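You operate a simulated robot arm through the tools that you are given. There is no shell and no other tool. Be economical: measure what you need, move in short steps, check, and stop when the job is done.

The job below is to be done with a simulated two-armed robot. You get a single attempt, and the scene is never put back.

## Task
Fetch the lot plate labelled "LOT 214" from the top of the wall bench and set it on the shelf under the island table. Take the black ring with the smallest size on its label from the top of the wall bench and leave it on the front of the packing bench. Screw the lid back on the yellow jar. Stack the DN 25 blue box from the top of the test stand on top of the DN 50 blue box. Take the check valve marked "8153" from the top of the test stand and put it in the repack tray. Take the green tin and leave it on the brown card disc on the top of the test stand. Put one of the tall white boxes from the top of the test stand on the top of the tool stand. Take the black gauge that says "480" from the top of the island table and put it on the corner of the packing bench. Stack the DN 32 wooden block from the top of the island table on top of the DN 40 wooden block. Put the relief valve labelled "362" from the top of the island table on the shelf under the island table and the relief valve that says "905" on the lot card. Lift the yellow guard bar open. The order is free. Set down upright: lot plate, check valve, tall white box.

Only the result counts: the job must be done as asked and must still hold three seconds after the hand-in. Knocking over, shifting, dropping, spilling or breaking anything else fails it. A push-on lid holds only when it is set on centred and level and pressed home; a screw cap is set on level and turned clockwise until tight.

## Robot
Two 6-joint arms with two-finger parallel grippers on one trunk, on a base that drives. Base frame: it is fixed to the floor where the robot stands at the start and does not move with it; the origin is under the middle of the robot, x ahead of it, y to its left, z up. Lengths are in mm, angles in rad, forces in N, time in s.
The left shoulder is at the start at [60, 187, 1072], the right one opposite. With the tool pointing down near the work surface each hand reaches from about 260 to 620 mm from the robot's upright axis, wherever it stands, measured 20 degrees to its own side. Places, roughly: black gauge [-1500, -1000, 1000]; blue box [-3250, -4500, 1000]; brown card disc [-3500, -4500, 750]; check valve [-2750, -4250, 750]; corner of the packing bench [500, -4400, 800]; front of the packing bench [-200, -4200, 800]; green tin [-2250, -4500, 750]; lot card [-1250, -750, 750]; relief valve [-1000, -1000, 1000]; repack tray [-2300, -3900, 900]; shelf under the island table [-1300, -600, 300]; tall white box [-2750, -4500, 1000]; top of the tool stand [-3000, -1600, 500]; wooden block [-1250, -1000, 1000]; yellow guard bar [400, -3100, 1700]; yellow jar [-4000, -4500, 750]. Payload 1.57 kg a hand.
The tool frame of a hand sits at the grasp point between the pads (the TCP): z along the fingers, y along the line on which they close. The tips reach 30 mm beyond it. Largest opening 110 mm; finger width 24, thickness 12; the body of the gripper, 48 by 112 mm, starts 78 mm behind the TCP.
Orientation is that of the tool frame in the base frame, as [roll, pitch, yaw] about the fixed x, y, z axes, in that order (R = Rz(yaw) Ry(pitch) Rx(roll)). With the fingers straight down and closing along the base's y, the tool's x points along the base's -x, its y along +y and its z along -z.

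## Interface
- The arms move only by the tool jog_arm. It takes "left_motion", "right_motion" or both (then of equal length, played together; a hand with none holds still); each is a list of rows, each an object of numbers (a shift or turn left out is 0, a gripper value left out holds the last): "x", "y", "z": the shift along the tool's x, y, z in units of 250 mm (1.0 is 250 mm); "rx", "ry", "rz": the turn, a rotation vector about the tool's x, y, z in units of 60 degrees (1.0 is 60 degrees); "jaw": the closure, from 0 (fully open) to 1 (shut). In form: [{"x": .., "y": .., "z": .., "rx": .., "ry": .., "rz": .., "jaw": ..}, ...]. A call has 1 to 8 rows; each row is the pose to reach, as a shift and turn from the pose commanded when the call began, along the tool's axes at that moment. A call with a number of a shift or a turn outside -1 to 1 is refused whole. Each row takes 0.2 s and may step no farther than 50 mm and 0.15 rad from the row before; otherwise, or with a gripper value out of range, the whole call is refused. A pose out of reach is approached as far as the arm can. The call stops where the force on the tool passes 40 N (or 10 N more than at its start, if that is more) or the arm is blocked; 0.2 s more then pass. The fingers move at their own pace (about 153 mm/s each) and stop on an object; they squeeze with about 41 N. The grip force told is the motor's: it shows also when the fingers shut on nothing. Time passes only in rows, and 0.2 s behind the last, so rows that repeat a pose let the fingers close. It gives the time, the measured TCP pose, the force on the tool (base axes), the opening and the grip force at its end, in the units of the frame above (readings bear some noise), with the torque about the TCP (base axes, N m) and any sound that the robot's microphone picked up, and new pictures: "views" is both (left out), scene, wrist or none (wrist: the cameras of the hands that moved).
- Cameras (640 x 400 px; columns grow to the right, rows downward): "scene" is now at [12, -27.2, 1617.3]; the picture's right is [-0.32, -0.95, 0.00], its down [-0.75, 0.26, -0.60] and it looks along [0.57, -0.20, -0.80] (base axes); focal length 291 px, centre (320, 200). "left" rides on the left gripper at [70, -16, -141] in its tool frame; the picture's right is [0.23, 0.97, 0.00], its down [-0.86, 0.20, -0.48] and it looks along [-0.47, 0.11, 0.88] (tool axes); focal length 222 px, centre (320, 200). "right" rides on the right gripper at [70, 16, -141] in its tool frame; the picture's right is [-0.23, 0.97, 0.00], its down [-0.86, -0.20, -0.48] and it looks along [-0.47, -0.11, 0.88] (tool axes); focal length 222 px, centre (320, 200). There is no depth. A picture from a camera that has moved, and an enlarged one, comes with that camera's place and axes in the base frame and with its lens. The place of the scene camera against the robot may be out by one fixed shift of up to 12 mm in any direction.
- slide_trunk(by): slides the trunk up (or, below 0, down) by that many mm; the arms and the scene camera ride with it, the base frame stays. It gives what a move gives, with no picture.
- drive_base(legs): drives the robot by 1 to 6 legs, each [ahead, left, turn to the left] in mm, mm and rad, along the robot's own axes; the way and the turn of a leg run together, so that a leg with both is an arc; at most 1500 mm and 3.142 rad a leg. The arms and the cameras ride along, it lands a little off, and it stops where it bumps. It gives what a move gives, and a new picture of the scene camera.
- turn_head(pan, tilt): turns the head with the scene camera to pan (to the left, within 1.501 rad either way) and tilt (down, from -0.506 to 1.204), counted from straight ahead of the robot. It gives what a move gives, and a new picture of the scene camera.
- close_up(camera, box): a new picture of the part [left, top, right, bottom] of that camera's present view, enlarged. It takes no simulated time.
- job_done(): hands the job in; it is judged then, once.

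Work in short steps. Places have to be worked out from the pictures, the camera data and where the tool is seen: move nearer, look again, correct. Check each grasp and each placing, and mend what went wrong. You have 546 turns and 360 pictures in all, those below and enlarged ones among them. Open the grippers and draw the arms clear of the work before you hand the job in, unless the task says otherwise.

The tools are called after "Emit:" as name(argument=value, ...) on one line, values as JSON. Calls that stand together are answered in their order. jog_arm: Moves the arms, as the interface text tells. Its arguments: {"type":"object","properties":{"left_motion":{"type":"array","items":{"type":"object","properties":{"x":{"type":"number"},"y":{"type":"number"},"z":{"type":"number"},"rx":{"type":"number"},"ry":{"type":"number"},"rz":{"type":"number"},"jaw":{"type":"number"}}}},"right_motion":{"type":"array","items":{"type":"object","properties":{"x":{"type":"number"},"y":{"type":"number"},"z":{"type":"number"},"rx":{"type":"number"},"ry":{"type":"number"},"rz":{"type":"number"},"jaw":{"type":"number"}}}},"views":{"type":"string","enum":["both","scene","wrist","none"]}},"required":[]} The other tools are called the same way: slide_trunk (by) slides the trunk up or down; drive_base (legs) drives the base; turn_head (pan, tilt) turns the head that bears the scene camera; close_up (camera, box) takes an enlarged picture of a part of a camera's view; job_done () hands the job in.

At the start:

```text
clock: 0.0
left_ee_pos: [405.5, -8.1, 1086.6]
left_orientation: [-3.141, 0.0, 3.141]
left_force: [1.2, -0.1, -0.3]
left_moment: [0.01, 0.03, 0.02]
left_gripper_width: 110.2
left_grasp_force: 0.1
right_ee_pos: [301.2, -361.8, 1102.3]
right_orientation: [-3.141, 0.0, -3.14]
right_force: [0.0, -0.3, 0.2]
right_moment: [0.01, 0.01, 0.03]
right_gripper_width: 110.1
right_grasp_force: 0.1
trunk travel left (down, up): [-700.0, 290.0]
robot x, y, heading: [-2.5, 1.7, -0.001]
head pan, tilt: [-0.33, 0.922]
```

scene: 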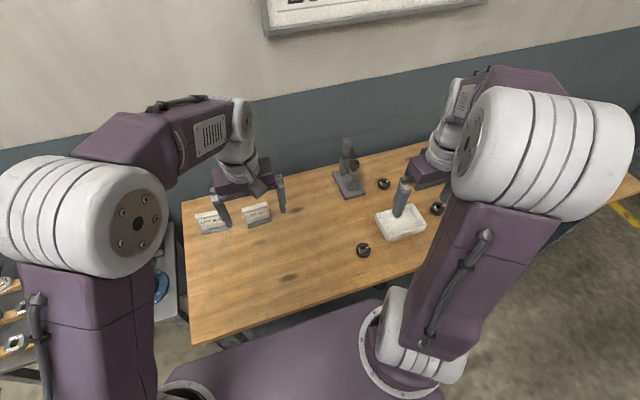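
right: 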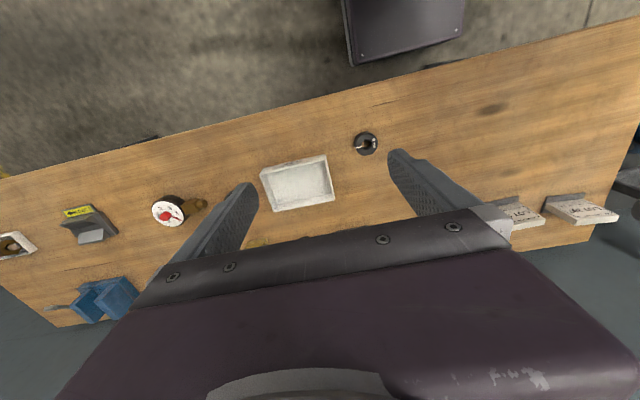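
left: 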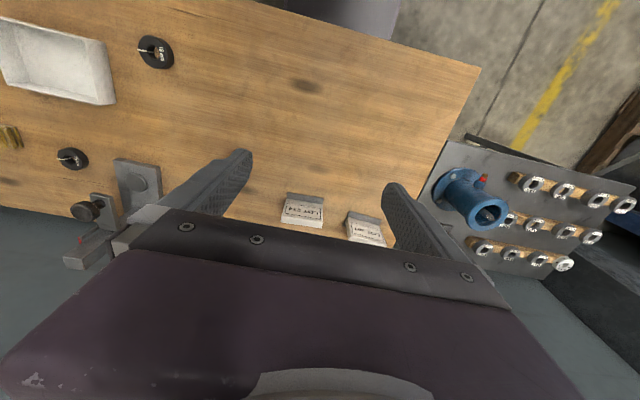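

The wall bench is in front, with two lot plates near the left hand and several black rings. I take close-ups to read the labels.

Emit:
close_up(camera="left", box=[260, 170, 420, 270])

Emit:
close_up(camera="left", box=[0, 20, 220, 180])

Emit:
close_up(camera="scene", box=[310, 130, 470, 270])

```text
4.00 times, centred on (340, 220) of left
camera zoom: at [336.9, -24.9, 1228.4], right [-0.23, 0.97, 0.0], down [0.86, 0.2, 0.48], along [0.47, 0.11, -0.88], focal length 888 px, centre (240, 120)
```

zoom: 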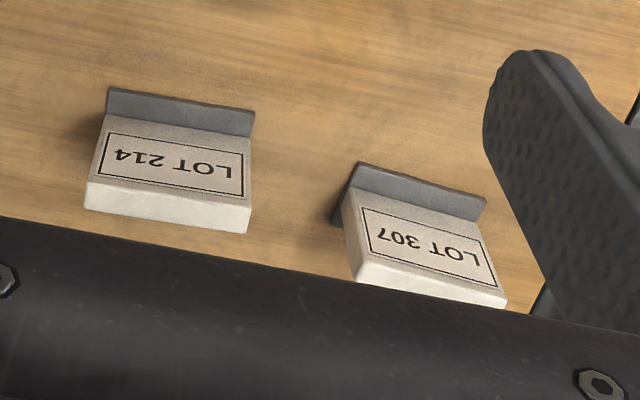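

```text
2.50 times, centred on (110, 100) of left
camera zoom: at [336.9, -24.9, 1228.4], right [-0.23, 0.97, 0.0], down [0.86, 0.2, 0.48], along [0.47, 0.11, -0.88], focal length 555 px, centre (845, 450)
```

zoom: 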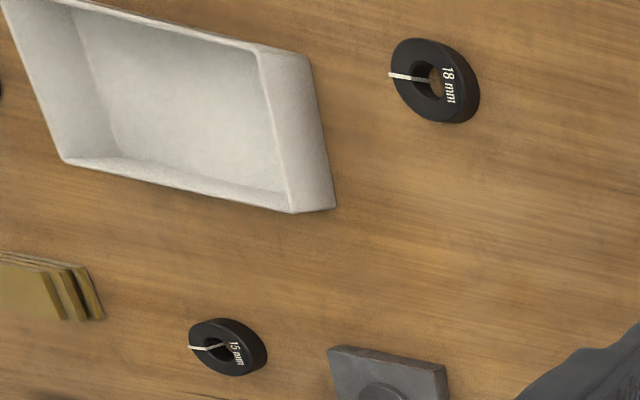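

```text
2.86 times, centred on (390, 200) of scene
camera zoom: at [12.0, -27.2, 1617.3], right [-0.32, -0.95, 0.0], down [-0.75, 0.26, -0.6], along [0.57, -0.2, -0.8], focal length 832 px, centre (120, 200)
```

zoom: 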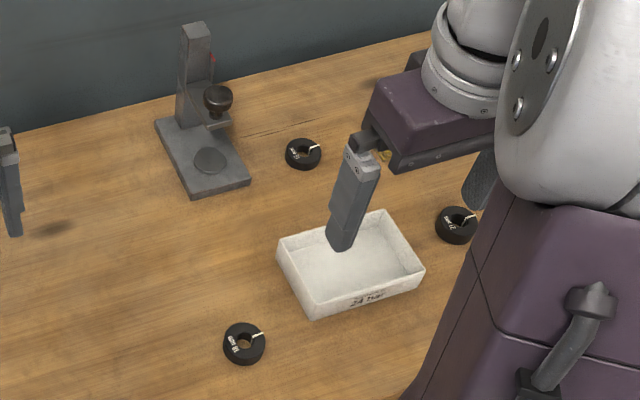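

Emit:
close_up(camera="scene", box=[360, 160, 460, 222])

Emit:
turn_head(pan=-0.7, tilt=0.7)

```text
6.40 times, centred on (410, 191) of scene
camera zoom: at [12.0, -27.2, 1617.3], right [-0.32, -0.95, 0.0], down [-0.75, 0.26, -0.6], along [0.57, -0.2, -0.8], focal length 1863 px, centre (-256, 258)
```

zoom: 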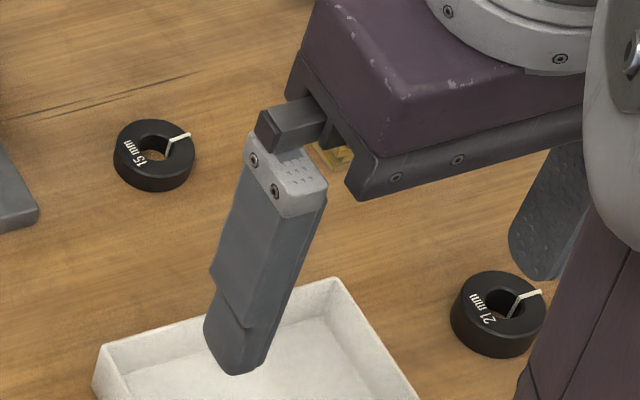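

```text
clock: 0.8
left_ee_pos: [405.7, -7.0, 1086.8]
left_orientation: [3.14, -0.001, -3.141]
left_force: [-0.3, -0.2, 0.1]
left_moment: [-0.03, 0.0, -0.01]
left_gripper_width: 109.8
left_grasp_force: 0.0
right_ee_pos: [301.7, -361.5, 1104.0]
right_orientation: [-3.141, 0.001, 3.141]
right_force: [-0.3, -0.2, 0.7]
right_moment: [0.05, 0.0, 0.01]
right_gripper_width: 110.0
right_grasp_force: 0.1
trunk travel left (down, up): [-700.0, 290.0]
robot x, y, heading: [-0.7, 0.7, -0.001]
head pan, tilt: [-0.7, 0.7]
camera scene: at [6.7, -57.7, 1635.0], right [-0.64, -0.77, 0.0], down [-0.49, 0.41, -0.76], along [0.59, -0.49, -0.64], focal length 291 px, centre (320, 200)
```

scene: 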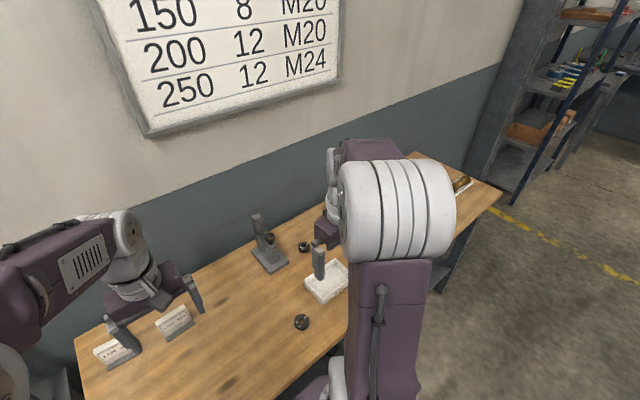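

The smallest ring seen is 15 mm (others 18, 21). Now a closer look at the plates and the right end of the bench.

Emit:
close_up(camera="scene", box=[80, 280, 240, 380])

Emit:
close_up(camera="right", box=[0, 130, 240, 280])

```text
4.00 times, centred on (160, 330) of scene
camera zoom: at [6.7, -57.7, 1635.0], right [-0.64, -0.77, 0.0], down [-0.49, 0.41, -0.76], along [0.59, -0.49, -0.64], focal length 1164 px, centre (960, -320)
```

zoom: 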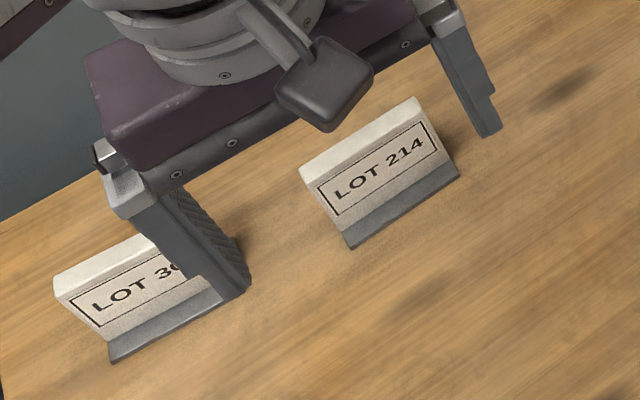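

```text
2.67 times, centred on (120, 205) of right
camera zoom: at [230.3, -344.6, 1244.6], right [0.23, 0.97, 0.0], down [0.86, -0.2, 0.48], along [0.47, -0.11, -0.88], focal length 592 px, centre (853, 187)
```

zoom: 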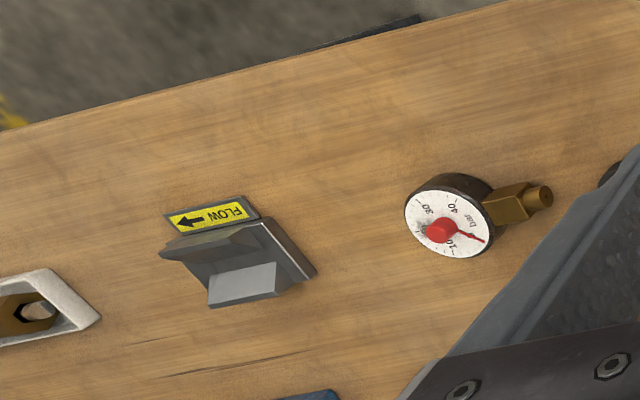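

I want to see the island shelf before choosing how to grip the plate, so I back off a bit and turn to look.

Emit:
drive_base(legs=[[-300, 0, 0], [0, 0, -1.57]])

Emit:
turn_head(pan=-0.9, tilt=0.5)

```text
clock: 6.7
left_ee_pos: [-299.7, -406.9, 1086.0]
left_orientation: [3.141, 0.0, 1.582]
left_force: [-0.4, 0.0, 0.6]
left_moment: [-0.01, 0.0, 0.05]
left_gripper_width: 110.1
left_grasp_force: 0.1
right_ee_pos: [-655.7, -304.0, 1102.9]
right_orientation: [3.142, 0.0, 1.581]
right_force: [0.9, 0.1, -0.5]
right_moment: [-0.01, 0.0, 0.0]
right_gripper_width: 110.0
right_grasp_force: 0.0
trunk travel left (down, up): [-700.0, 290.0]
robot x, y, heading: [-298.3, 2.2, -1.556]
head pan, tilt: [-0.7, 0.7]
camera scene: at [-349.4, -8.4, 1635.0], right [-0.77, 0.64, 0.0], down [0.41, 0.5, -0.76], along [-0.49, -0.59, -0.64], focal length 291 px, centre (320, 200)
```

scene: 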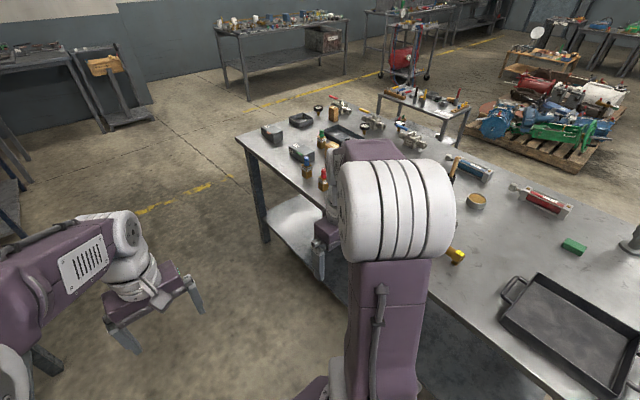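

```text
clock: 7.4
left_ee_pos: [-299.1, -406.1, 1086.6]
left_orientation: [3.141, 0.0, 1.581]
left_force: [0.6, 0.2, -0.3]
left_moment: [0.02, 0.01, 0.02]
left_gripper_width: 109.8
left_grasp_force: 0.0
right_ee_pos: [-655.6, -304.4, 1103.7]
right_orientation: [3.141, -0.001, 1.581]
right_force: [0.5, 0.0, 0.8]
right_moment: [-0.04, -0.02, 0.0]
right_gripper_width: 109.9
right_grasp_force: 0.1
trunk travel left (down, up): [-700.0, 290.0]
robot x, y, heading: [-298.0, 1.3, -1.556]
head pan, tilt: [-0.901, 0.499]
camera scene: at [-366.1, -0.1, 1652.6], right [-0.63, 0.78, 0.0], down [0.37, 0.3, -0.88], along [-0.68, -0.55, -0.48], focal length 291 px, centre (320, 200)
```

scene: 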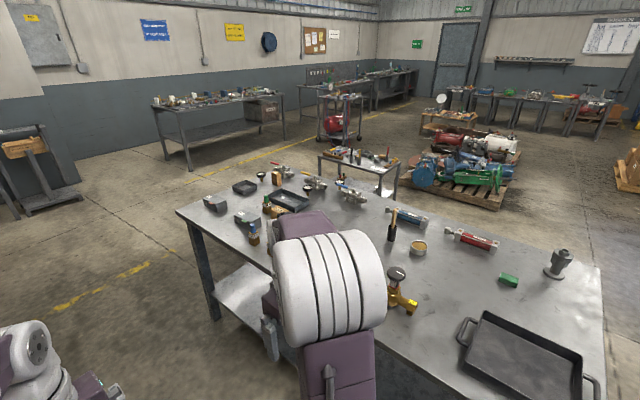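

The shelf is open and wide; a 45° tilted grip from the side will suit it. I return to the wall bench, standing a bit further right.

Emit:
drive_base(legs=[[0, 0, 1.556], [300, -190, 0]])

Emit:
turn_head(pan=0.0, tilt=0.9)

```text
clock: 13.5
left_ee_pos: [403.2, -201.4, 1087.0]
left_orientation: [-3.141, -0.002, 3.14]
left_force: [0.4, 0.4, -0.1]
left_moment: [0.0, 0.0, 0.01]
left_gripper_width: 110.3
left_grasp_force: 0.0
right_ee_pos: [296.8, -556.1, 1103.6]
right_orientation: [3.141, -0.001, 3.141]
right_force: [0.3, -0.7, -0.7]
right_moment: [-0.01, 0.0, -0.03]
right_gripper_width: 110.2
right_grasp_force: 0.1
trunk travel left (down, up): [-700.0, 290.0]
robot x, y, heading: [-1.0, -194.3, -0.001]
head pan, tilt: [-0.901, 0.499]
camera scene: at [-5.3, -267.3, 1652.7], right [-0.78, -0.62, 0.0], down [-0.3, 0.38, -0.88], along [0.54, -0.69, -0.48], focal length 291 px, centre (320, 200)
```

scene: 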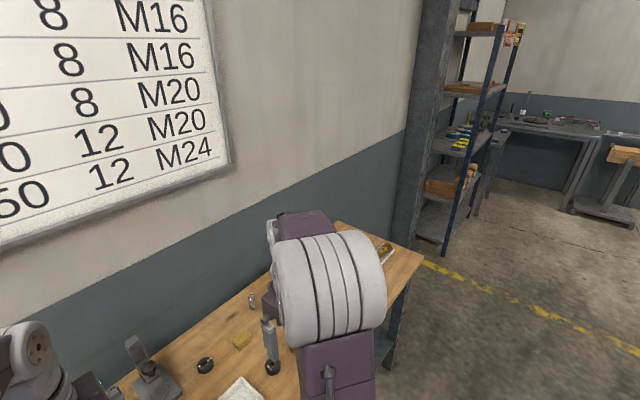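

```text
clock: 14.7
left_ee_pos: [403.0, -202.4, 1086.7]
left_orientation: [3.141, -0.001, 3.139]
left_force: [-0.5, -0.1, 0.3]
left_moment: [0.02, -0.03, 0.01]
left_gripper_width: 110.0
left_grasp_force: 0.1
right_ee_pos: [296.8, -556.3, 1103.2]
right_orientation: [-3.141, 0.0, 3.138]
right_force: [0.2, 0.3, 0.3]
right_moment: [-0.01, -0.03, 0.03]
right_gripper_width: 109.9
right_grasp_force: 0.1
trunk travel left (down, up): [-700.0, 290.0]
robot x, y, heading: [-1.4, -193.1, 0.001]
head pan, tilt: [0.0, 0.901]
camera scene: at [14.8, -196.8, 1618.9], right [0.0, -1.0, 0.0], down [-0.78, 0.0, -0.62], along [0.62, 0.0, -0.78], focal length 291 px, centre (320, 200)
```

scene: 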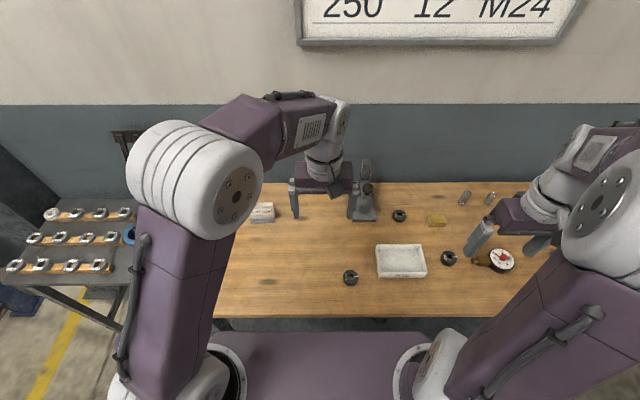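

I move the left hand over in front of the plate while tilting it 45° forward.

Emit:
jog_arm(left_motion=[{"x": -0.05, "y": 0.1, "z": 0.08, "ry": -0.094}, {"x": -0.1, "y": 0.2, "z": 0.16, "ry": -0.188}, {"x": -0.15, "y": 0.3, "z": 0.24, "ry": -0.282}, {"x": -0.2, "y": 0.4, "z": 0.32, "ry": -0.376}, {"x": -0.25, "y": 0.5, "z": 0.4, "ry": -0.47}, {"x": -0.3, "y": 0.6, "z": 0.48, "ry": -0.564}, {"x": -0.34, "y": 0.7, "z": 0.56, "ry": -0.658}, {"x": -0.36, "y": 0.788, "z": 0.64, "ry": -0.75}], views="both")

```text
clock: 16.5
left_ee_pos: [507.8, -43.5, 942.9]
left_orientation: [3.07, 0.765, 3.11]
left_force: [0.9, -0.6, -0.1]
left_moment: [0.03, 0.0, 0.01]
left_gripper_width: 110.1
left_grasp_force: 0.1
left hand out of reach, approached as far as the arm can: row 5, 6, 7, 8
right_ee_pos: [297.0, -557.1, 1101.7]
right_orientation: [3.14, -0.001, 3.141]
right_force: [0.8, 0.1, -0.3]
right_moment: [0.03, 0.0, -0.03]
right_gripper_width: 109.9
right_grasp_force: 0.0
trunk travel left (down, up): [-700.0, 290.0]
robot x, y, heading: [-5.6, -195.4, 0.002]
head pan, tilt: [0.0, 0.901]
camera scene: at [15.6, -198.3, 1618.9], right [0.0, -1.0, 0.0], down [-0.78, 0.0, -0.62], along [0.62, 0.0, -0.78], focal length 291 px, centre (320, 200)
camera left: at [360.7, -65.6, 996.6], right [-0.18, 0.98, -0.11], down [0.28, 0.16, 0.95], along [0.94, 0.14, -0.3], focal length 222 px, centre (320, 200)
```

scene: 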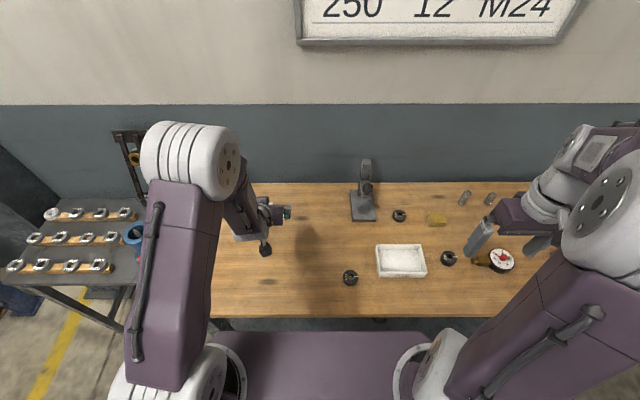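
left: 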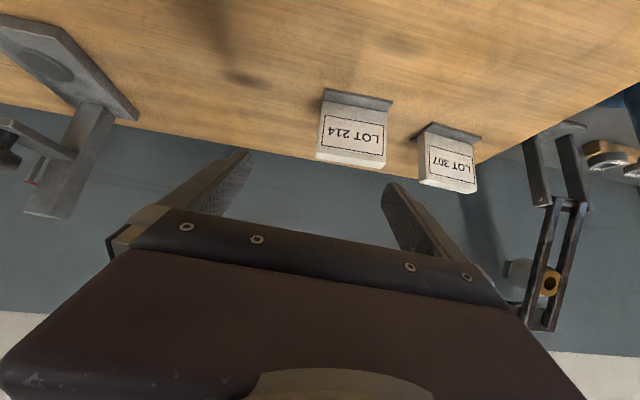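

The tilt at this height is beyond reach, so I lower the trunk by 100 mm to bring the hand to the plate's height and see what tilt is attainable.

Emit:
slide_trunk(by=-100)

Emit:
jog_arm(left_motion=[{"x": 0.0, "y": 0.0, "z": 0.0}], views="none")

```text
clock: 17.8
left_ee_pos: [507.8, -41.3, 844.9]
left_orientation: [3.073, 0.769, 3.108]
left_force: [0.2, 0.5, 0.2]
left_moment: [0.0, 0.0, -0.01]
left_gripper_width: 109.9
left_grasp_force: 0.1
right_ee_pos: [297.5, -554.8, 1003.9]
right_orientation: [-3.142, -0.001, 3.139]
right_force: [-0.2, -1.1, 0.0]
right_moment: [0.02, -0.02, -0.01]
right_gripper_width: 109.9
right_grasp_force: 0.0
trunk travel left (down, up): [-600.0, 390.0]
robot x, y, heading: [-2.7, -192.2, 0.0]
head pan, tilt: [0.0, 0.901]
```

```text
clock: 18.2
left_ee_pos: [507.8, -42.8, 844.0]
left_orientation: [3.071, 0.768, 3.107]
left_force: [0.3, -0.4, -0.5]
left_moment: [-0.03, -0.01, 0.0]
left_gripper_width: 109.7
left_grasp_force: 0.1
right_ee_pos: [297.0, -557.1, 1004.3]
right_orientation: [-3.141, 0.001, 3.14]
right_force: [0.2, 0.4, 0.8]
right_moment: [0.01, 0.01, -0.02]
right_gripper_width: 110.0
right_grasp_force: 0.1
trunk travel left (down, up): [-600.0, 390.0]
robot x, y, heading: [-0.1, -194.5, -0.002]
head pan, tilt: [0.0, 0.901]
```

Tilt reached is about 44°. Plate top edge is around z 854, x 590, centre y −6; I straighten the yaw, slide sideways then forward so that the fingers straddle it.

Emit:
jog_arm(left_motion=[{"y": 0.15, "rz": -0.065}, {"x": -0.107, "y": 0.146, "z": 0.13, "rz": -0.065}, {"x": -0.21, "y": 0.143, "z": 0.258, "rz": -0.065}], views="wrist")

```text
clock: 19.0
left_ee_pos: [588.3, -22.0, 833.4]
left_orientation: [3.132, 0.769, -3.079]
left_force: [0.7, -0.1, 0.1]
left_moment: [0.01, 0.01, -0.01]
left_gripper_width: 110.0
left_grasp_force: 0.1
left hand out of reach, approached as far as the arm can: row 1, 2, 3
right_ee_pos: [297.3, -556.0, 1003.3]
right_orientation: [-3.141, 0.001, 3.138]
right_force: [0.1, -0.1, 0.2]
right_moment: [-0.02, 0.03, -0.02]
right_gripper_width: 110.0
right_grasp_force: 0.1
trunk travel left (down, up): [-600.0, 390.0]
robot x, y, heading: [-2.5, -192.3, -0.0]
head pan, tilt: [0.0, 0.901]
camera left: at [442.1, -49.4, 887.4], right [-0.23, 0.96, -0.15], down [0.27, 0.21, 0.94], along [0.94, 0.18, -0.31], focal length 222 px, centre (320, 200)
```

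left: 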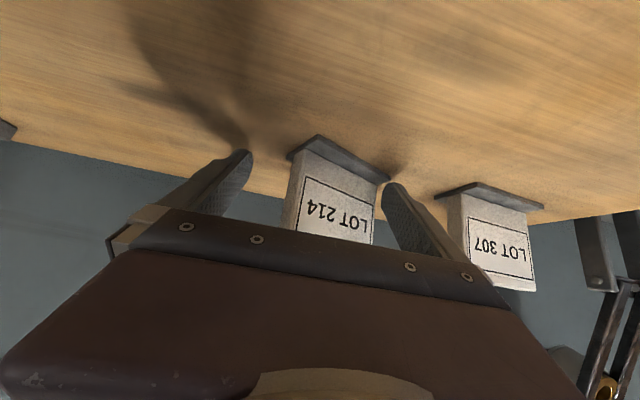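

The hand needs +17 mm in y but is at an arm limit, so I shift the base left by 17 mm.

Emit:
drive_base(legs=[[0, 17, 0]])

Emit:
close_up(camera="left", box=[160, 100, 480, 300])

```text
clock: 19.8
left_ee_pos: [586.9, -7.3, 834.5]
left_orientation: [3.126, 0.768, -3.082]
left_force: [0.1, 0.5, -0.3]
left_moment: [0.0, 0.0, -0.01]
left_gripper_width: 110.0
left_grasp_force: 0.0
right_ee_pos: [297.0, -541.7, 1002.7]
right_orientation: [3.141, -0.001, 3.138]
right_force: [-0.5, 0.1, 0.1]
right_moment: [0.03, -0.02, -0.01]
right_gripper_width: 110.0
right_grasp_force: 0.1
trunk travel left (down, up): [-600.0, 390.0]
robot x, y, heading: [-2.1, -176.7, -0.002]
head pan, tilt: [0.0, 0.901]
camera scene: at [14.5, -182.2, 1518.8], right [0.0, -1.0, 0.0], down [-0.78, 0.0, -0.62], along [0.62, 0.0, -0.78], focal length 291 px, centre (320, 200)
```

scene: 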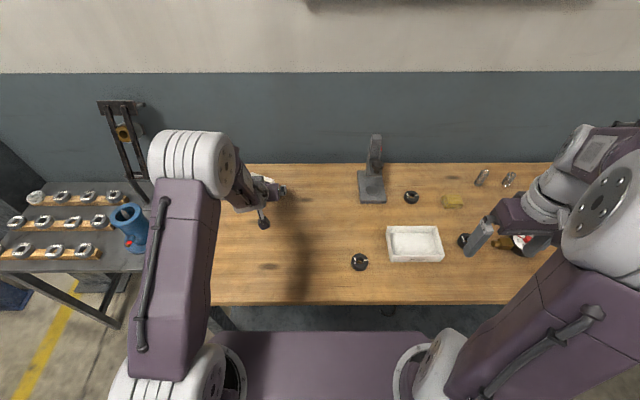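

```text
2.00 times, centred on (320, 200) of left
camera zoom: at [441.1, -34.9, 888.0], right [-0.23, 0.96, -0.15], down [0.27, 0.21, 0.94], along [0.94, 0.18, -0.31], focal length 444 px, centre (320, 200)
```

zoom: 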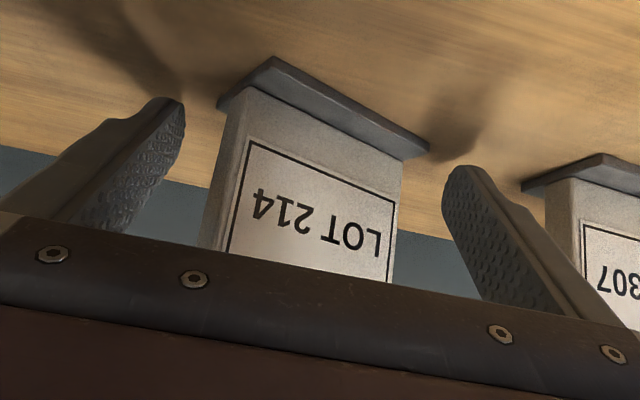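

The fingers straddle the plate well. Close on it.

Emit:
jog_arm(left_motion=[{"jaw": 1}, {"jaw": 1}, {"jaw": 1}], views="none")

Emit:
slide_trunk(by=100)

Emit:
close_up(camera="left", box=[160, 100, 480, 300])

```text
clock: 20.6
left_ee_pos: [587.6, -6.9, 834.8]
left_orientation: [3.131, 0.77, -3.08]
left_force: [1.1, -0.4, 5.4]
left_moment: [-0.29, -0.05, 0.04]
left_gripper_width: 76.7
left_grasp_force: 41.4
right_ee_pos: [297.0, -539.7, 1003.5]
right_orientation: [3.141, 0.0, 3.138]
right_force: [-0.5, -0.1, 0.5]
right_moment: [0.02, -0.01, 0.02]
right_gripper_width: 110.0
right_grasp_force: 0.1
trunk travel left (down, up): [-600.0, 390.0]
robot x, y, heading: [-1.7, -174.1, -0.007]
head pan, tilt: [0.0, 0.901]
```

```text
clock: 21.9
left_ee_pos: [587.5, -6.1, 934.6]
left_orientation: [3.131, 0.768, -3.082]
left_force: [0.8, -0.1, -0.7]
left_moment: [-0.03, 0.03, 0.0]
left_gripper_width: 15.4
left_grasp_force: 31.0
right_ee_pos: [297.4, -539.9, 1103.3]
right_orientation: [3.141, 0.0, 3.138]
right_force: [0.4, 0.3, -0.3]
right_moment: [0.01, -0.01, -0.01]
right_gripper_width: 109.9
right_grasp_force: 0.1
trunk travel left (down, up): [-700.0, 290.0]
robot x, y, heading: [0.4, -177.3, -0.006]
head pan, tilt: [0.0, 0.901]
```

```text
2.00 times, centred on (320, 200) of left
camera zoom: at [441.5, -33.6, 987.5], right [-0.23, 0.96, -0.15], down [0.27, 0.21, 0.94], along [0.94, 0.18, -0.31], focal length 444 px, centre (320, 200)
```

zoom: 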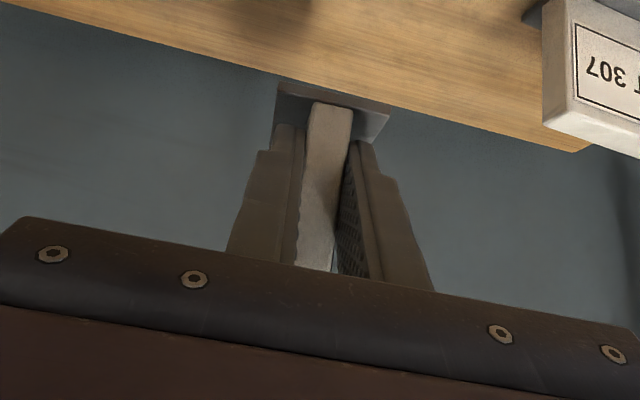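

The plate spun in the grip and is now held through its 15 mm thickness. I check its attitude from the scene camera.

Emit:
close_up(camera="scene", box=[200, 130, 360, 240])

Emit:
jog_arm(left_motion=[{"jaw": 1}, {"jaw": 1}], views="wrist")

```text
3.64 times, centred on (280, 185) of scene
camera zoom: at [15.1, -179.7, 1618.8], right [0.0, -1.0, 0.0], down [-0.78, 0.0, -0.62], along [0.62, 0.0, -0.78], focal length 1059 px, centre (466, 254)
```

zoom: 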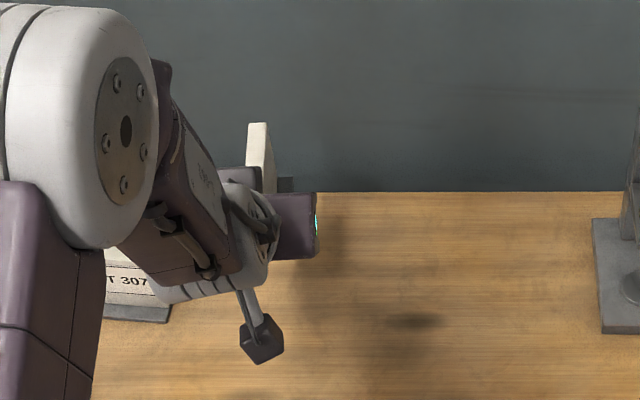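

```text
clock: 22.5
left_ee_pos: [587.9, -6.4, 934.8]
left_orientation: [3.133, 0.769, -3.08]
left_force: [-1.3, -0.4, -1.2]
left_moment: [-0.04, 0.02, 0.0]
left_gripper_width: 15.4
left_grasp_force: 31.3
right_ee_pos: [297.9, -540.0, 1102.8]
right_orientation: [3.141, -0.001, 3.138]
right_force: [0.5, 0.1, -0.3]
right_moment: [-0.01, 0.01, -0.02]
right_gripper_width: 110.1
right_grasp_force: 0.0
trunk travel left (down, up): [-700.0, 290.0]
robot x, y, heading: [-6.3, -174.4, -0.009]
head pan, tilt: [0.0, 0.901]
camera left: at [441.4, -33.6, 987.6], right [-0.23, 0.96, -0.15], down [0.27, 0.21, 0.94], along [0.94, 0.18, -0.31], focal length 222 px, centre (320, 200)
```

left: 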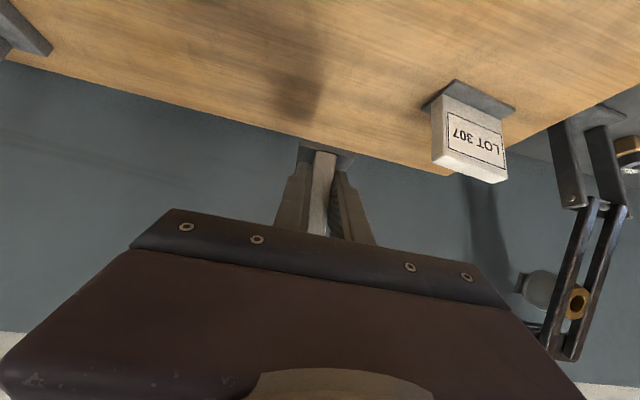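

The plate is held firmly by its faces. I retract the left hand and shift the base so the right hand can get the 15 mm ring.

Emit:
jog_arm(left_motion=[{"x": 0.066, "y": 0.009, "z": -0.147}, {"x": 0.132, "y": 0.018, "z": -0.294}, {"x": 0.198, "y": 0.027, "z": -0.441}, {"x": 0.263, "y": 0.036, "z": -0.589}], views="none")

Emit:
drive_base(legs=[[35, -85, 0]])

```text
clock: 23.5
left_ee_pos: [441.4, 1.2, 1013.5]
left_orientation: [3.1, 0.762, -3.105]
left_force: [-1.3, 0.4, -0.3]
left_moment: [-0.03, 0.0, 0.02]
left_gripper_width: 15.4
left_grasp_force: 31.0
left hand out of reach, approached as far as the arm can: row 2, 3, 4
right_ee_pos: [294.6, -539.8, 1103.9]
right_orientation: [-3.14, 0.0, 3.138]
right_force: [-0.1, 0.2, 0.4]
right_moment: [0.03, 0.01, -0.02]
right_gripper_width: 110.1
right_grasp_force: 0.0
trunk travel left (down, up): [-700.0, 290.0]
robot x, y, heading: [-5.9, -178.3, -0.006]
head pan, tilt: [0.0, 0.901]
```

```text
clock: 24.6
left_ee_pos: [476.7, -82.3, 1011.6]
left_orientation: [3.1, 0.761, -3.105]
left_force: [0.5, 0.1, -0.4]
left_moment: [0.03, 0.01, -0.03]
left_gripper_width: 15.6
left_grasp_force: 31.0
right_ee_pos: [330.6, -624.7, 1103.0]
right_orientation: [3.141, -0.001, 3.135]
right_force: [0.4, 0.1, -1.3]
right_moment: [0.0, 0.0, 0.01]
right_gripper_width: 109.8
right_grasp_force: 0.1
trunk travel left (down, up): [-700.0, 290.0]
robot x, y, heading: [33.3, -257.0, -0.007]
head pan, tilt: [0.0, 0.901]
camera scene: at [48.0, -263.3, 1618.9], right [-0.01, -1.0, 0.0], down [-0.78, 0.0, -0.62], along [0.62, 0.0, -0.78], focal length 291 px, centre (320, 200)
```

scene: 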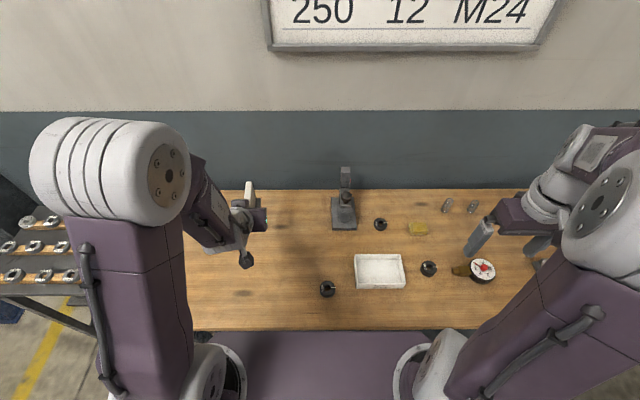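

The ring lies near [588, −471]. I bring the right hand above it with the jaw partly closed.

Emit:
jog_arm(right_motion=[{"x": -0.125, "y": 0.076, "z": 0.1, "jaw": 0.3}, {"x": -0.25, "y": 0.152, "z": 0.2, "jaw": 0.3}, {"x": -0.375, "y": 0.228, "z": 0.3}, {"x": -0.5, "y": 0.304, "z": 0.4}, {"x": -0.62, "y": 0.38, "z": 0.5}, {"x": -0.74, "y": 0.456, "z": 0.6}, {"x": -0.86, "y": 0.532, "z": 0.7}, {"x": -0.98, "y": 0.608, "z": 0.8}], views="wrist")

```text
clock: 26.4
left_ee_pos: [478.6, -82.2, 1012.2]
left_orientation: [3.098, 0.76, -3.108]
left_force: [0.0, -0.3, -1.0]
left_moment: [-0.01, 0.03, -0.01]
left_gripper_width: 15.6
left_grasp_force: 31.3
right_ee_pos: [572.1, -475.1, 902.5]
right_orientation: [3.14, -0.002, 3.136]
right_force: [0.1, 0.5, 0.1]
right_moment: [-0.01, 0.04, 0.01]
right_gripper_width: 77.0
right_grasp_force: 0.1
trunk travel left (down, up): [-700.0, 290.0]
robot x, y, heading: [31.7, -257.3, -0.008]
head pan, tilt: [0.0, 0.901]
camera right: at [503.0, -457.2, 1044.9], right [0.23, 0.97, 0.0], down [0.85, -0.2, 0.48], along [0.46, -0.11, -0.88], focal length 222 px, centre (320, 200)
```

right: 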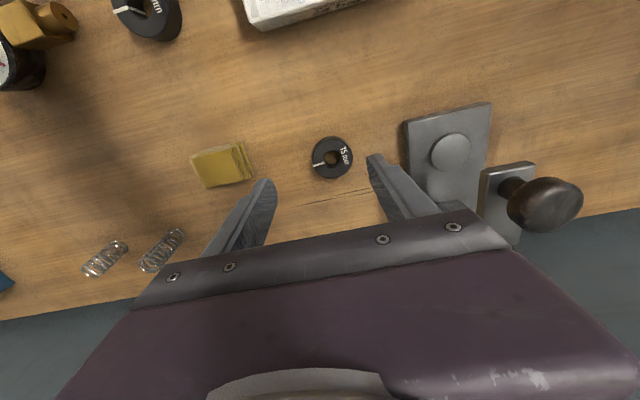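

Ring centre is at about [578, −462]; I lower onto it and grip.

Emit:
jog_arm(right_motion=[{"x": -0.024, "y": 0.052, "z": 0.1}, {"x": -0.024, "y": 0.052, "z": 0.2}, {"x": -0.024, "y": 0.052, "z": 0.276}, {"x": -0.024, "y": 0.052, "z": 0.276, "jaw": 1}, {"x": -0.024, "y": 0.052, "z": 0.276, "jaw": 1}], views="wrist")

```text
clock: 27.6
left_ee_pos: [477.6, -82.8, 1012.0]
left_orientation: [3.098, 0.76, -3.11]
left_force: [0.4, -0.2, -1.0]
left_moment: [0.01, 0.02, -0.01]
left_gripper_width: 15.3
left_grasp_force: 30.9
right_ee_pos: [581.8, -462.3, 833.0]
right_orientation: [3.141, 0.0, 3.136]
right_force: [0.5, -1.1, 1.4]
right_moment: [-0.02, 0.03, -0.04]
right_gripper_width: 42.1
right_grasp_force: 41.0
trunk travel left (down, up): [-700.0, 290.0]
robot x, y, heading: [33.8, -259.5, -0.007]
head pan, tilt: [0.0, 0.901]
camera right: at [510.9, -445.6, 975.0], right [0.23, 0.97, 0.0], down [0.85, -0.2, 0.48], along [0.47, -0.11, -0.88], focal length 222 px, centre (320, 200)
```

right: 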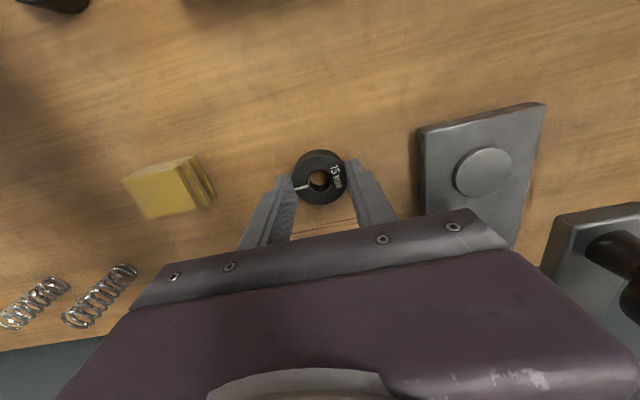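

Ring gripped (42 mm). I lift and draw back the right hand, then back away and turn toward the island.

Emit:
jog_arm(right_motion=[{"z": -0.2}, {"z": -0.4}, {"x": 0.1, "z": -0.56}, {"x": 0.2, "z": -0.7}, {"x": 0.35, "z": -0.8}, {"x": 0.5, "z": -0.85}, {"x": 0.65, "z": -0.9}, {"x": 0.8, "z": -0.95}], views="none")

Emit:
drive_base(legs=[[-250, 0, 0], [0, 0, 3.14]])

Emit:
turn_head(pan=0.3, tilt=0.7)

```text
clock: 29.4
left_ee_pos: [476.3, -84.0, 1013.0]
left_orientation: [3.099, 0.763, -3.107]
left_force: [-0.2, -0.7, -0.1]
left_moment: [0.01, -0.04, 0.01]
left_gripper_width: 15.3
left_grasp_force: 31.3
right_ee_pos: [374.8, -460.7, 1074.6]
right_orientation: [-3.141, 0.002, 3.135]
right_force: [0.0, 0.1, 0.3]
right_moment: [0.01, -0.06, 0.0]
right_gripper_width: 42.3
right_grasp_force: 41.6
trunk travel left (down, up): [-700.0, 290.0]
robot x, y, heading: [33.2, -261.6, -0.005]
head pan, tilt: [0.0, 0.901]
```

```text
clock: 38.6
left_ee_pos: [-658.0, -450.3, 1012.0]
left_orientation: [3.098, 0.759, 0.061]
left_force: [-0.3, 1.2, -1.5]
left_moment: [-0.01, -0.03, -0.01]
left_gripper_width: 15.7
left_grasp_force: 30.9
right_ee_pos: [-569.5, -68.1, 1074.4]
right_orientation: [3.141, 0.0, 0.023]
right_force: [-0.7, -0.3, -0.3]
right_moment: [0.0, 0.01, 0.0]
right_gripper_width: 41.9
right_grasp_force: 41.0
trunk travel left (down, up): [-700.0, 290.0]
robot x, y, heading: [-218.2, -257.6, -3.116]
head pan, tilt: [0.0, 0.901]
camera scene: at [-232.0, -262.4, 1618.8], right [-0.02, 1.0, 0.0], down [0.78, 0.02, -0.62], along [-0.62, -0.01, -0.78], focal length 291 px, centre (320, 200)
```

scene: 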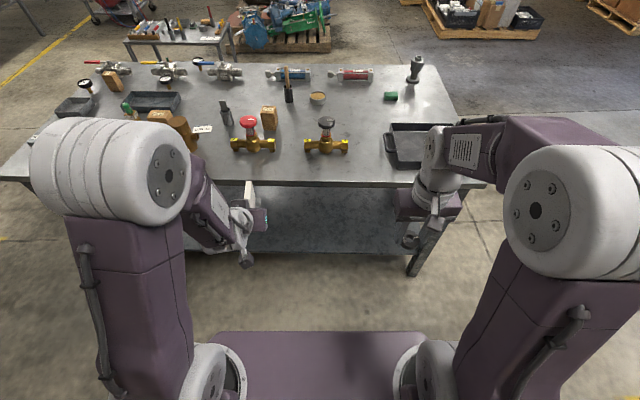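

```text
clock: 39.5
left_ee_pos: [-659.7, -449.2, 1012.1]
left_orientation: [3.097, 0.759, 0.061]
left_force: [-0.4, 0.2, -0.4]
left_moment: [0.01, -0.02, 0.0]
left_gripper_width: 15.6
left_grasp_force: 31.4
right_ee_pos: [-570.2, -68.2, 1074.5]
right_orientation: [3.141, 0.0, 0.021]
right_force: [0.3, 0.5, 0.3]
right_moment: [0.01, -0.02, -0.02]
right_gripper_width: 42.0
right_grasp_force: 41.1
trunk travel left (down, up): [-700.0, 290.0]
robot x, y, heading: [-216.8, -258.9, -3.12]
head pan, tilt: [0.3, 0.7]
camera scene: at [-237.0, -287.6, 1634.9], right [-0.32, 0.95, 0.0], down [0.61, 0.2, -0.76], along [-0.73, -0.24, -0.64], focal length 291 px, centre (320, 200)
```

scene: 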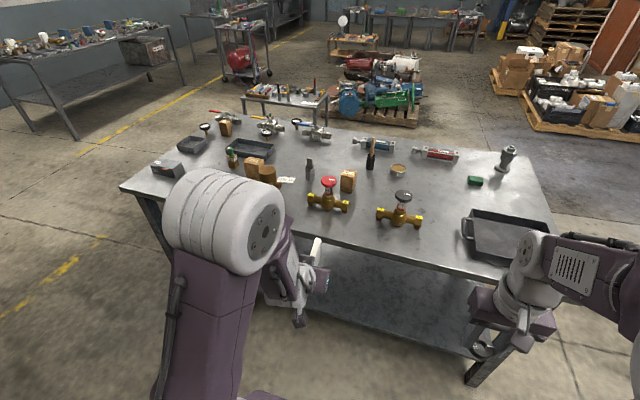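

Emit:
close_up(camera="scene", box=[110, 90, 310, 215])

Emit:
close_up(camera="scene", box=[270, 110, 530, 270])

```text
3.20 times, centred on (210, 152) of scene
camera zoom: at [-237.0, -287.6, 1634.9], right [-0.32, 0.95, 0.0], down [0.61, 0.2, -0.76], along [-0.73, -0.24, -0.64], focal length 932 px, centre (672, 352)
```

zoom: 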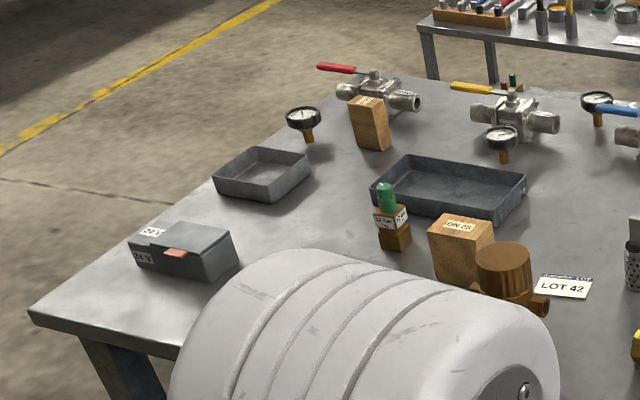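

```text
2.46 times, centred on (400, 190) of scene
camera zoom: at [-237.0, -287.6, 1634.9], right [-0.32, 0.95, 0.0], down [0.61, 0.2, -0.76], along [-0.73, -0.24, -0.64], focal length 717 px, centre (123, 225)
```

zoom: 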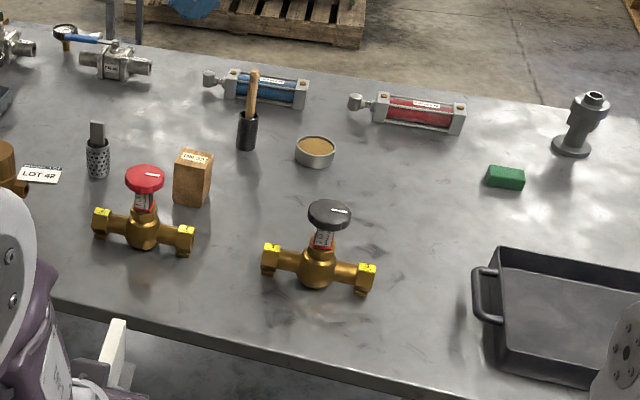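

Before placing I want to see how the plate sits in the left grip, so I swing the right wrist camera toward it.

Emit:
jog_arm(right_motion=[{"rz": -0.14}, {"rz": -0.28}, {"rz": -0.42}, {"rz": -0.56}, {"rz": -0.7}, {"rz": -0.84}, {"rz": -0.98}], views="wrist")

```text
clock: 41.0
left_ee_pos: [-659.4, -449.6, 1013.4]
left_orientation: [3.098, 0.758, 0.06]
left_force: [0.1, 0.5, -0.8]
left_moment: [0.04, -0.04, -0.01]
left_gripper_width: 15.2
left_grasp_force: 31.1
right_ee_pos: [-569.3, -69.1, 1074.0]
right_orientation: [3.14, 0.001, 1.051]
right_force: [-0.1, -0.2, -0.7]
right_moment: [0.02, -0.02, -0.02]
right_gripper_width: 42.3
right_grasp_force: 41.0
trunk travel left (down, up): [-700.0, 290.0]
robot x, y, heading: [-212.1, -260.0, -3.117]
head pan, tilt: [0.3, 0.7]
camera right: at [-522.6, -15.3, 1215.9], right [0.73, -0.68, 0.0], down [-0.6, -0.64, 0.48], along [-0.33, -0.35, -0.88], focal length 222 px, centre (320, 200)
```

right: 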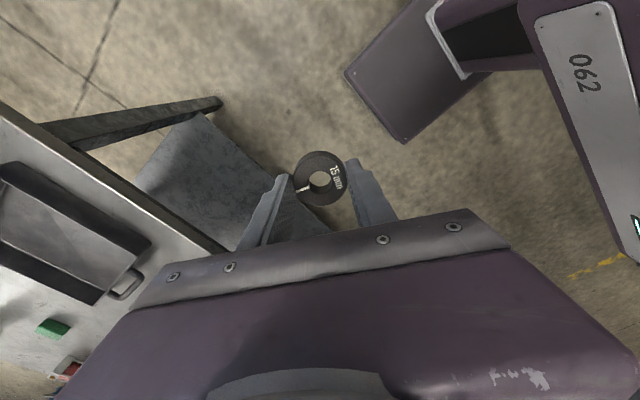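

That view is blocked by the gripper. Instead I raise the left hand toward the head camera's height.

Emit:
jog_arm(left_motion=[{"x": -0.138, "z": -0.144}, {"x": -0.276, "z": -0.288}, {"x": -0.414, "z": -0.432}, {"x": -0.552, "z": -0.576}, {"x": -0.69, "z": -0.72}], views="none")

Emit:
turn_head(pan=0.35, tilt=0.6)

```text
clock: 42.2
left_ee_pos: [-658.8, -441.1, 1263.5]
left_orientation: [3.098, 0.762, 0.061]
left_force: [-0.1, -0.8, -0.8]
left_moment: [0.03, -0.02, 0.01]
left_gripper_width: 15.3
left_grasp_force: 31.9
right_ee_pos: [-570.4, -67.5, 1074.4]
right_orientation: [-3.14, -0.002, 1.048]
right_force: [-0.5, 0.3, 0.0]
right_moment: [0.0, -0.01, -0.01]
right_gripper_width: 42.1
right_grasp_force: 41.0
trunk travel left (down, up): [-700.0, 290.0]
robot x, y, heading: [-219.2, -261.7, -3.117]
head pan, tilt: [0.3, 0.7]
```

```text
clock: 42.9
left_ee_pos: [-658.9, -441.4, 1262.1]
left_orientation: [3.098, 0.758, 0.061]
left_force: [-0.2, 0.5, -1.2]
left_moment: [0.0, -0.04, -0.01]
left_gripper_width: 15.5
left_grasp_force: 30.9
right_ee_pos: [-571.2, -68.4, 1074.0]
right_orientation: [3.14, 0.001, 1.048]
right_force: [-0.3, -0.3, 0.2]
right_moment: [0.04, 0.01, 0.01]
right_gripper_width: 41.6
right_grasp_force: 40.6
trunk travel left (down, up): [-700.0, 290.0]
robot x, y, heading: [-215.8, -260.3, -3.117]
head pan, tilt: [0.351, 0.6]
camera scene: at [-238.9, -292.9, 1643.6], right [-0.36, 0.93, 0.0], down [0.53, 0.21, -0.82], along [-0.77, -0.3, -0.57], focal length 291 px, centre (320, 200)
```

scene: 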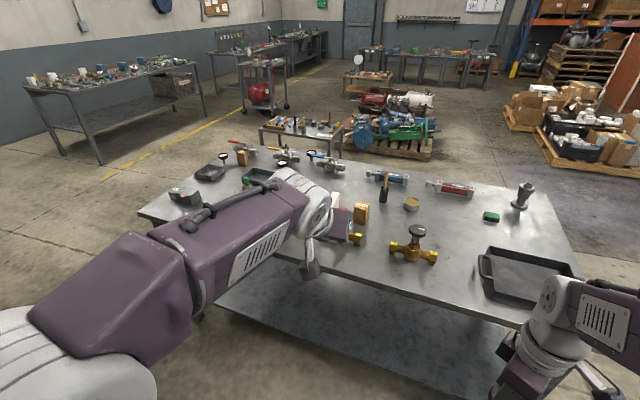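

Emit:
jog_arm(left_motion=[{"rx": 0.086, "rz": 0.09}, {"rx": 0.172, "rz": 0.18}, {"rx": 0.258, "rz": 0.27}, {"rx": 0.345, "rz": 0.36}, {"rx": 0.431, "rz": 0.45}, {"rx": 0.517, "rz": 0.54}, {"rx": 0.604, "rz": 0.63}, {"rx": 0.69, "rz": 0.72}], views="scene")

```text
clock: 44.7
left_ee_pos: [-661.3, -440.8, 1260.2]
left_orientation: [3.123, 0.735, -0.967]
left_force: [-0.5, -1.0, -1.4]
left_moment: [0.0, 0.02, 0.01]
left_gripper_width: 15.6
left_grasp_force: 30.6
right_ee_pos: [-572.5, -68.6, 1073.7]
right_orientation: [-3.14, -0.002, 1.05]
right_force: [-0.5, -0.8, -0.1]
right_moment: [0.01, 0.0, -0.02]
right_gripper_width: 41.9
right_grasp_force: 40.9
trunk travel left (down, up): [-700.0, 290.0]
robot x, y, heading: [-219.4, -258.7, -3.117]
head pan, tilt: [0.351, 0.6]
camera scene: at [-239.9, -293.6, 1643.6], right [-0.36, 0.93, 0.0], down [0.53, 0.21, -0.82], along [-0.77, -0.3, -0.57], focal length 291 px, centre (320, 200)
```

scene: 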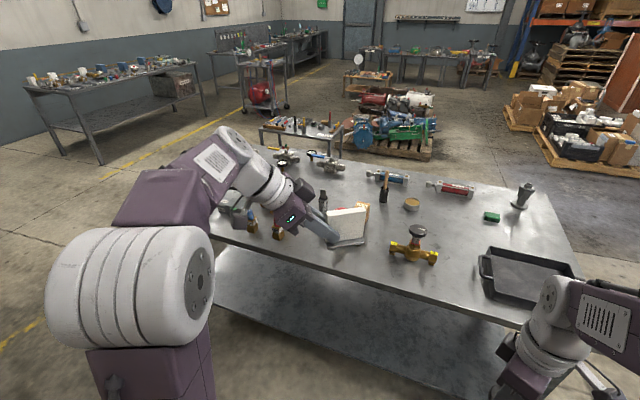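

Emit:
close_up(camera="scene", box=[260, 170, 420, 270])

```text
4.00 times, centred on (340, 220) of scene
camera zoom: at [-239.9, -293.6, 1643.6], right [-0.36, 0.93, 0.0], down [0.53, 0.21, -0.82], along [-0.77, -0.3, -0.57], focal length 1164 px, centre (240, 120)
```

zoom: 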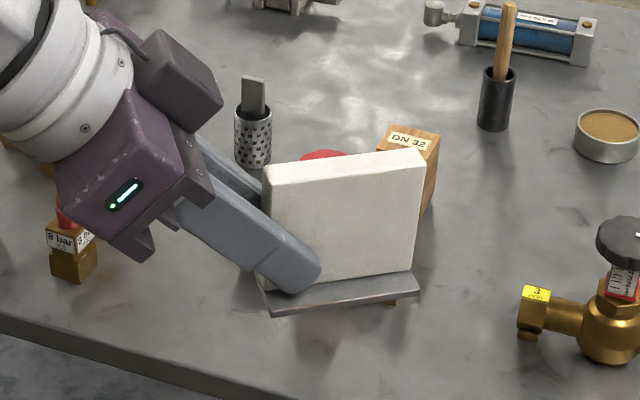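

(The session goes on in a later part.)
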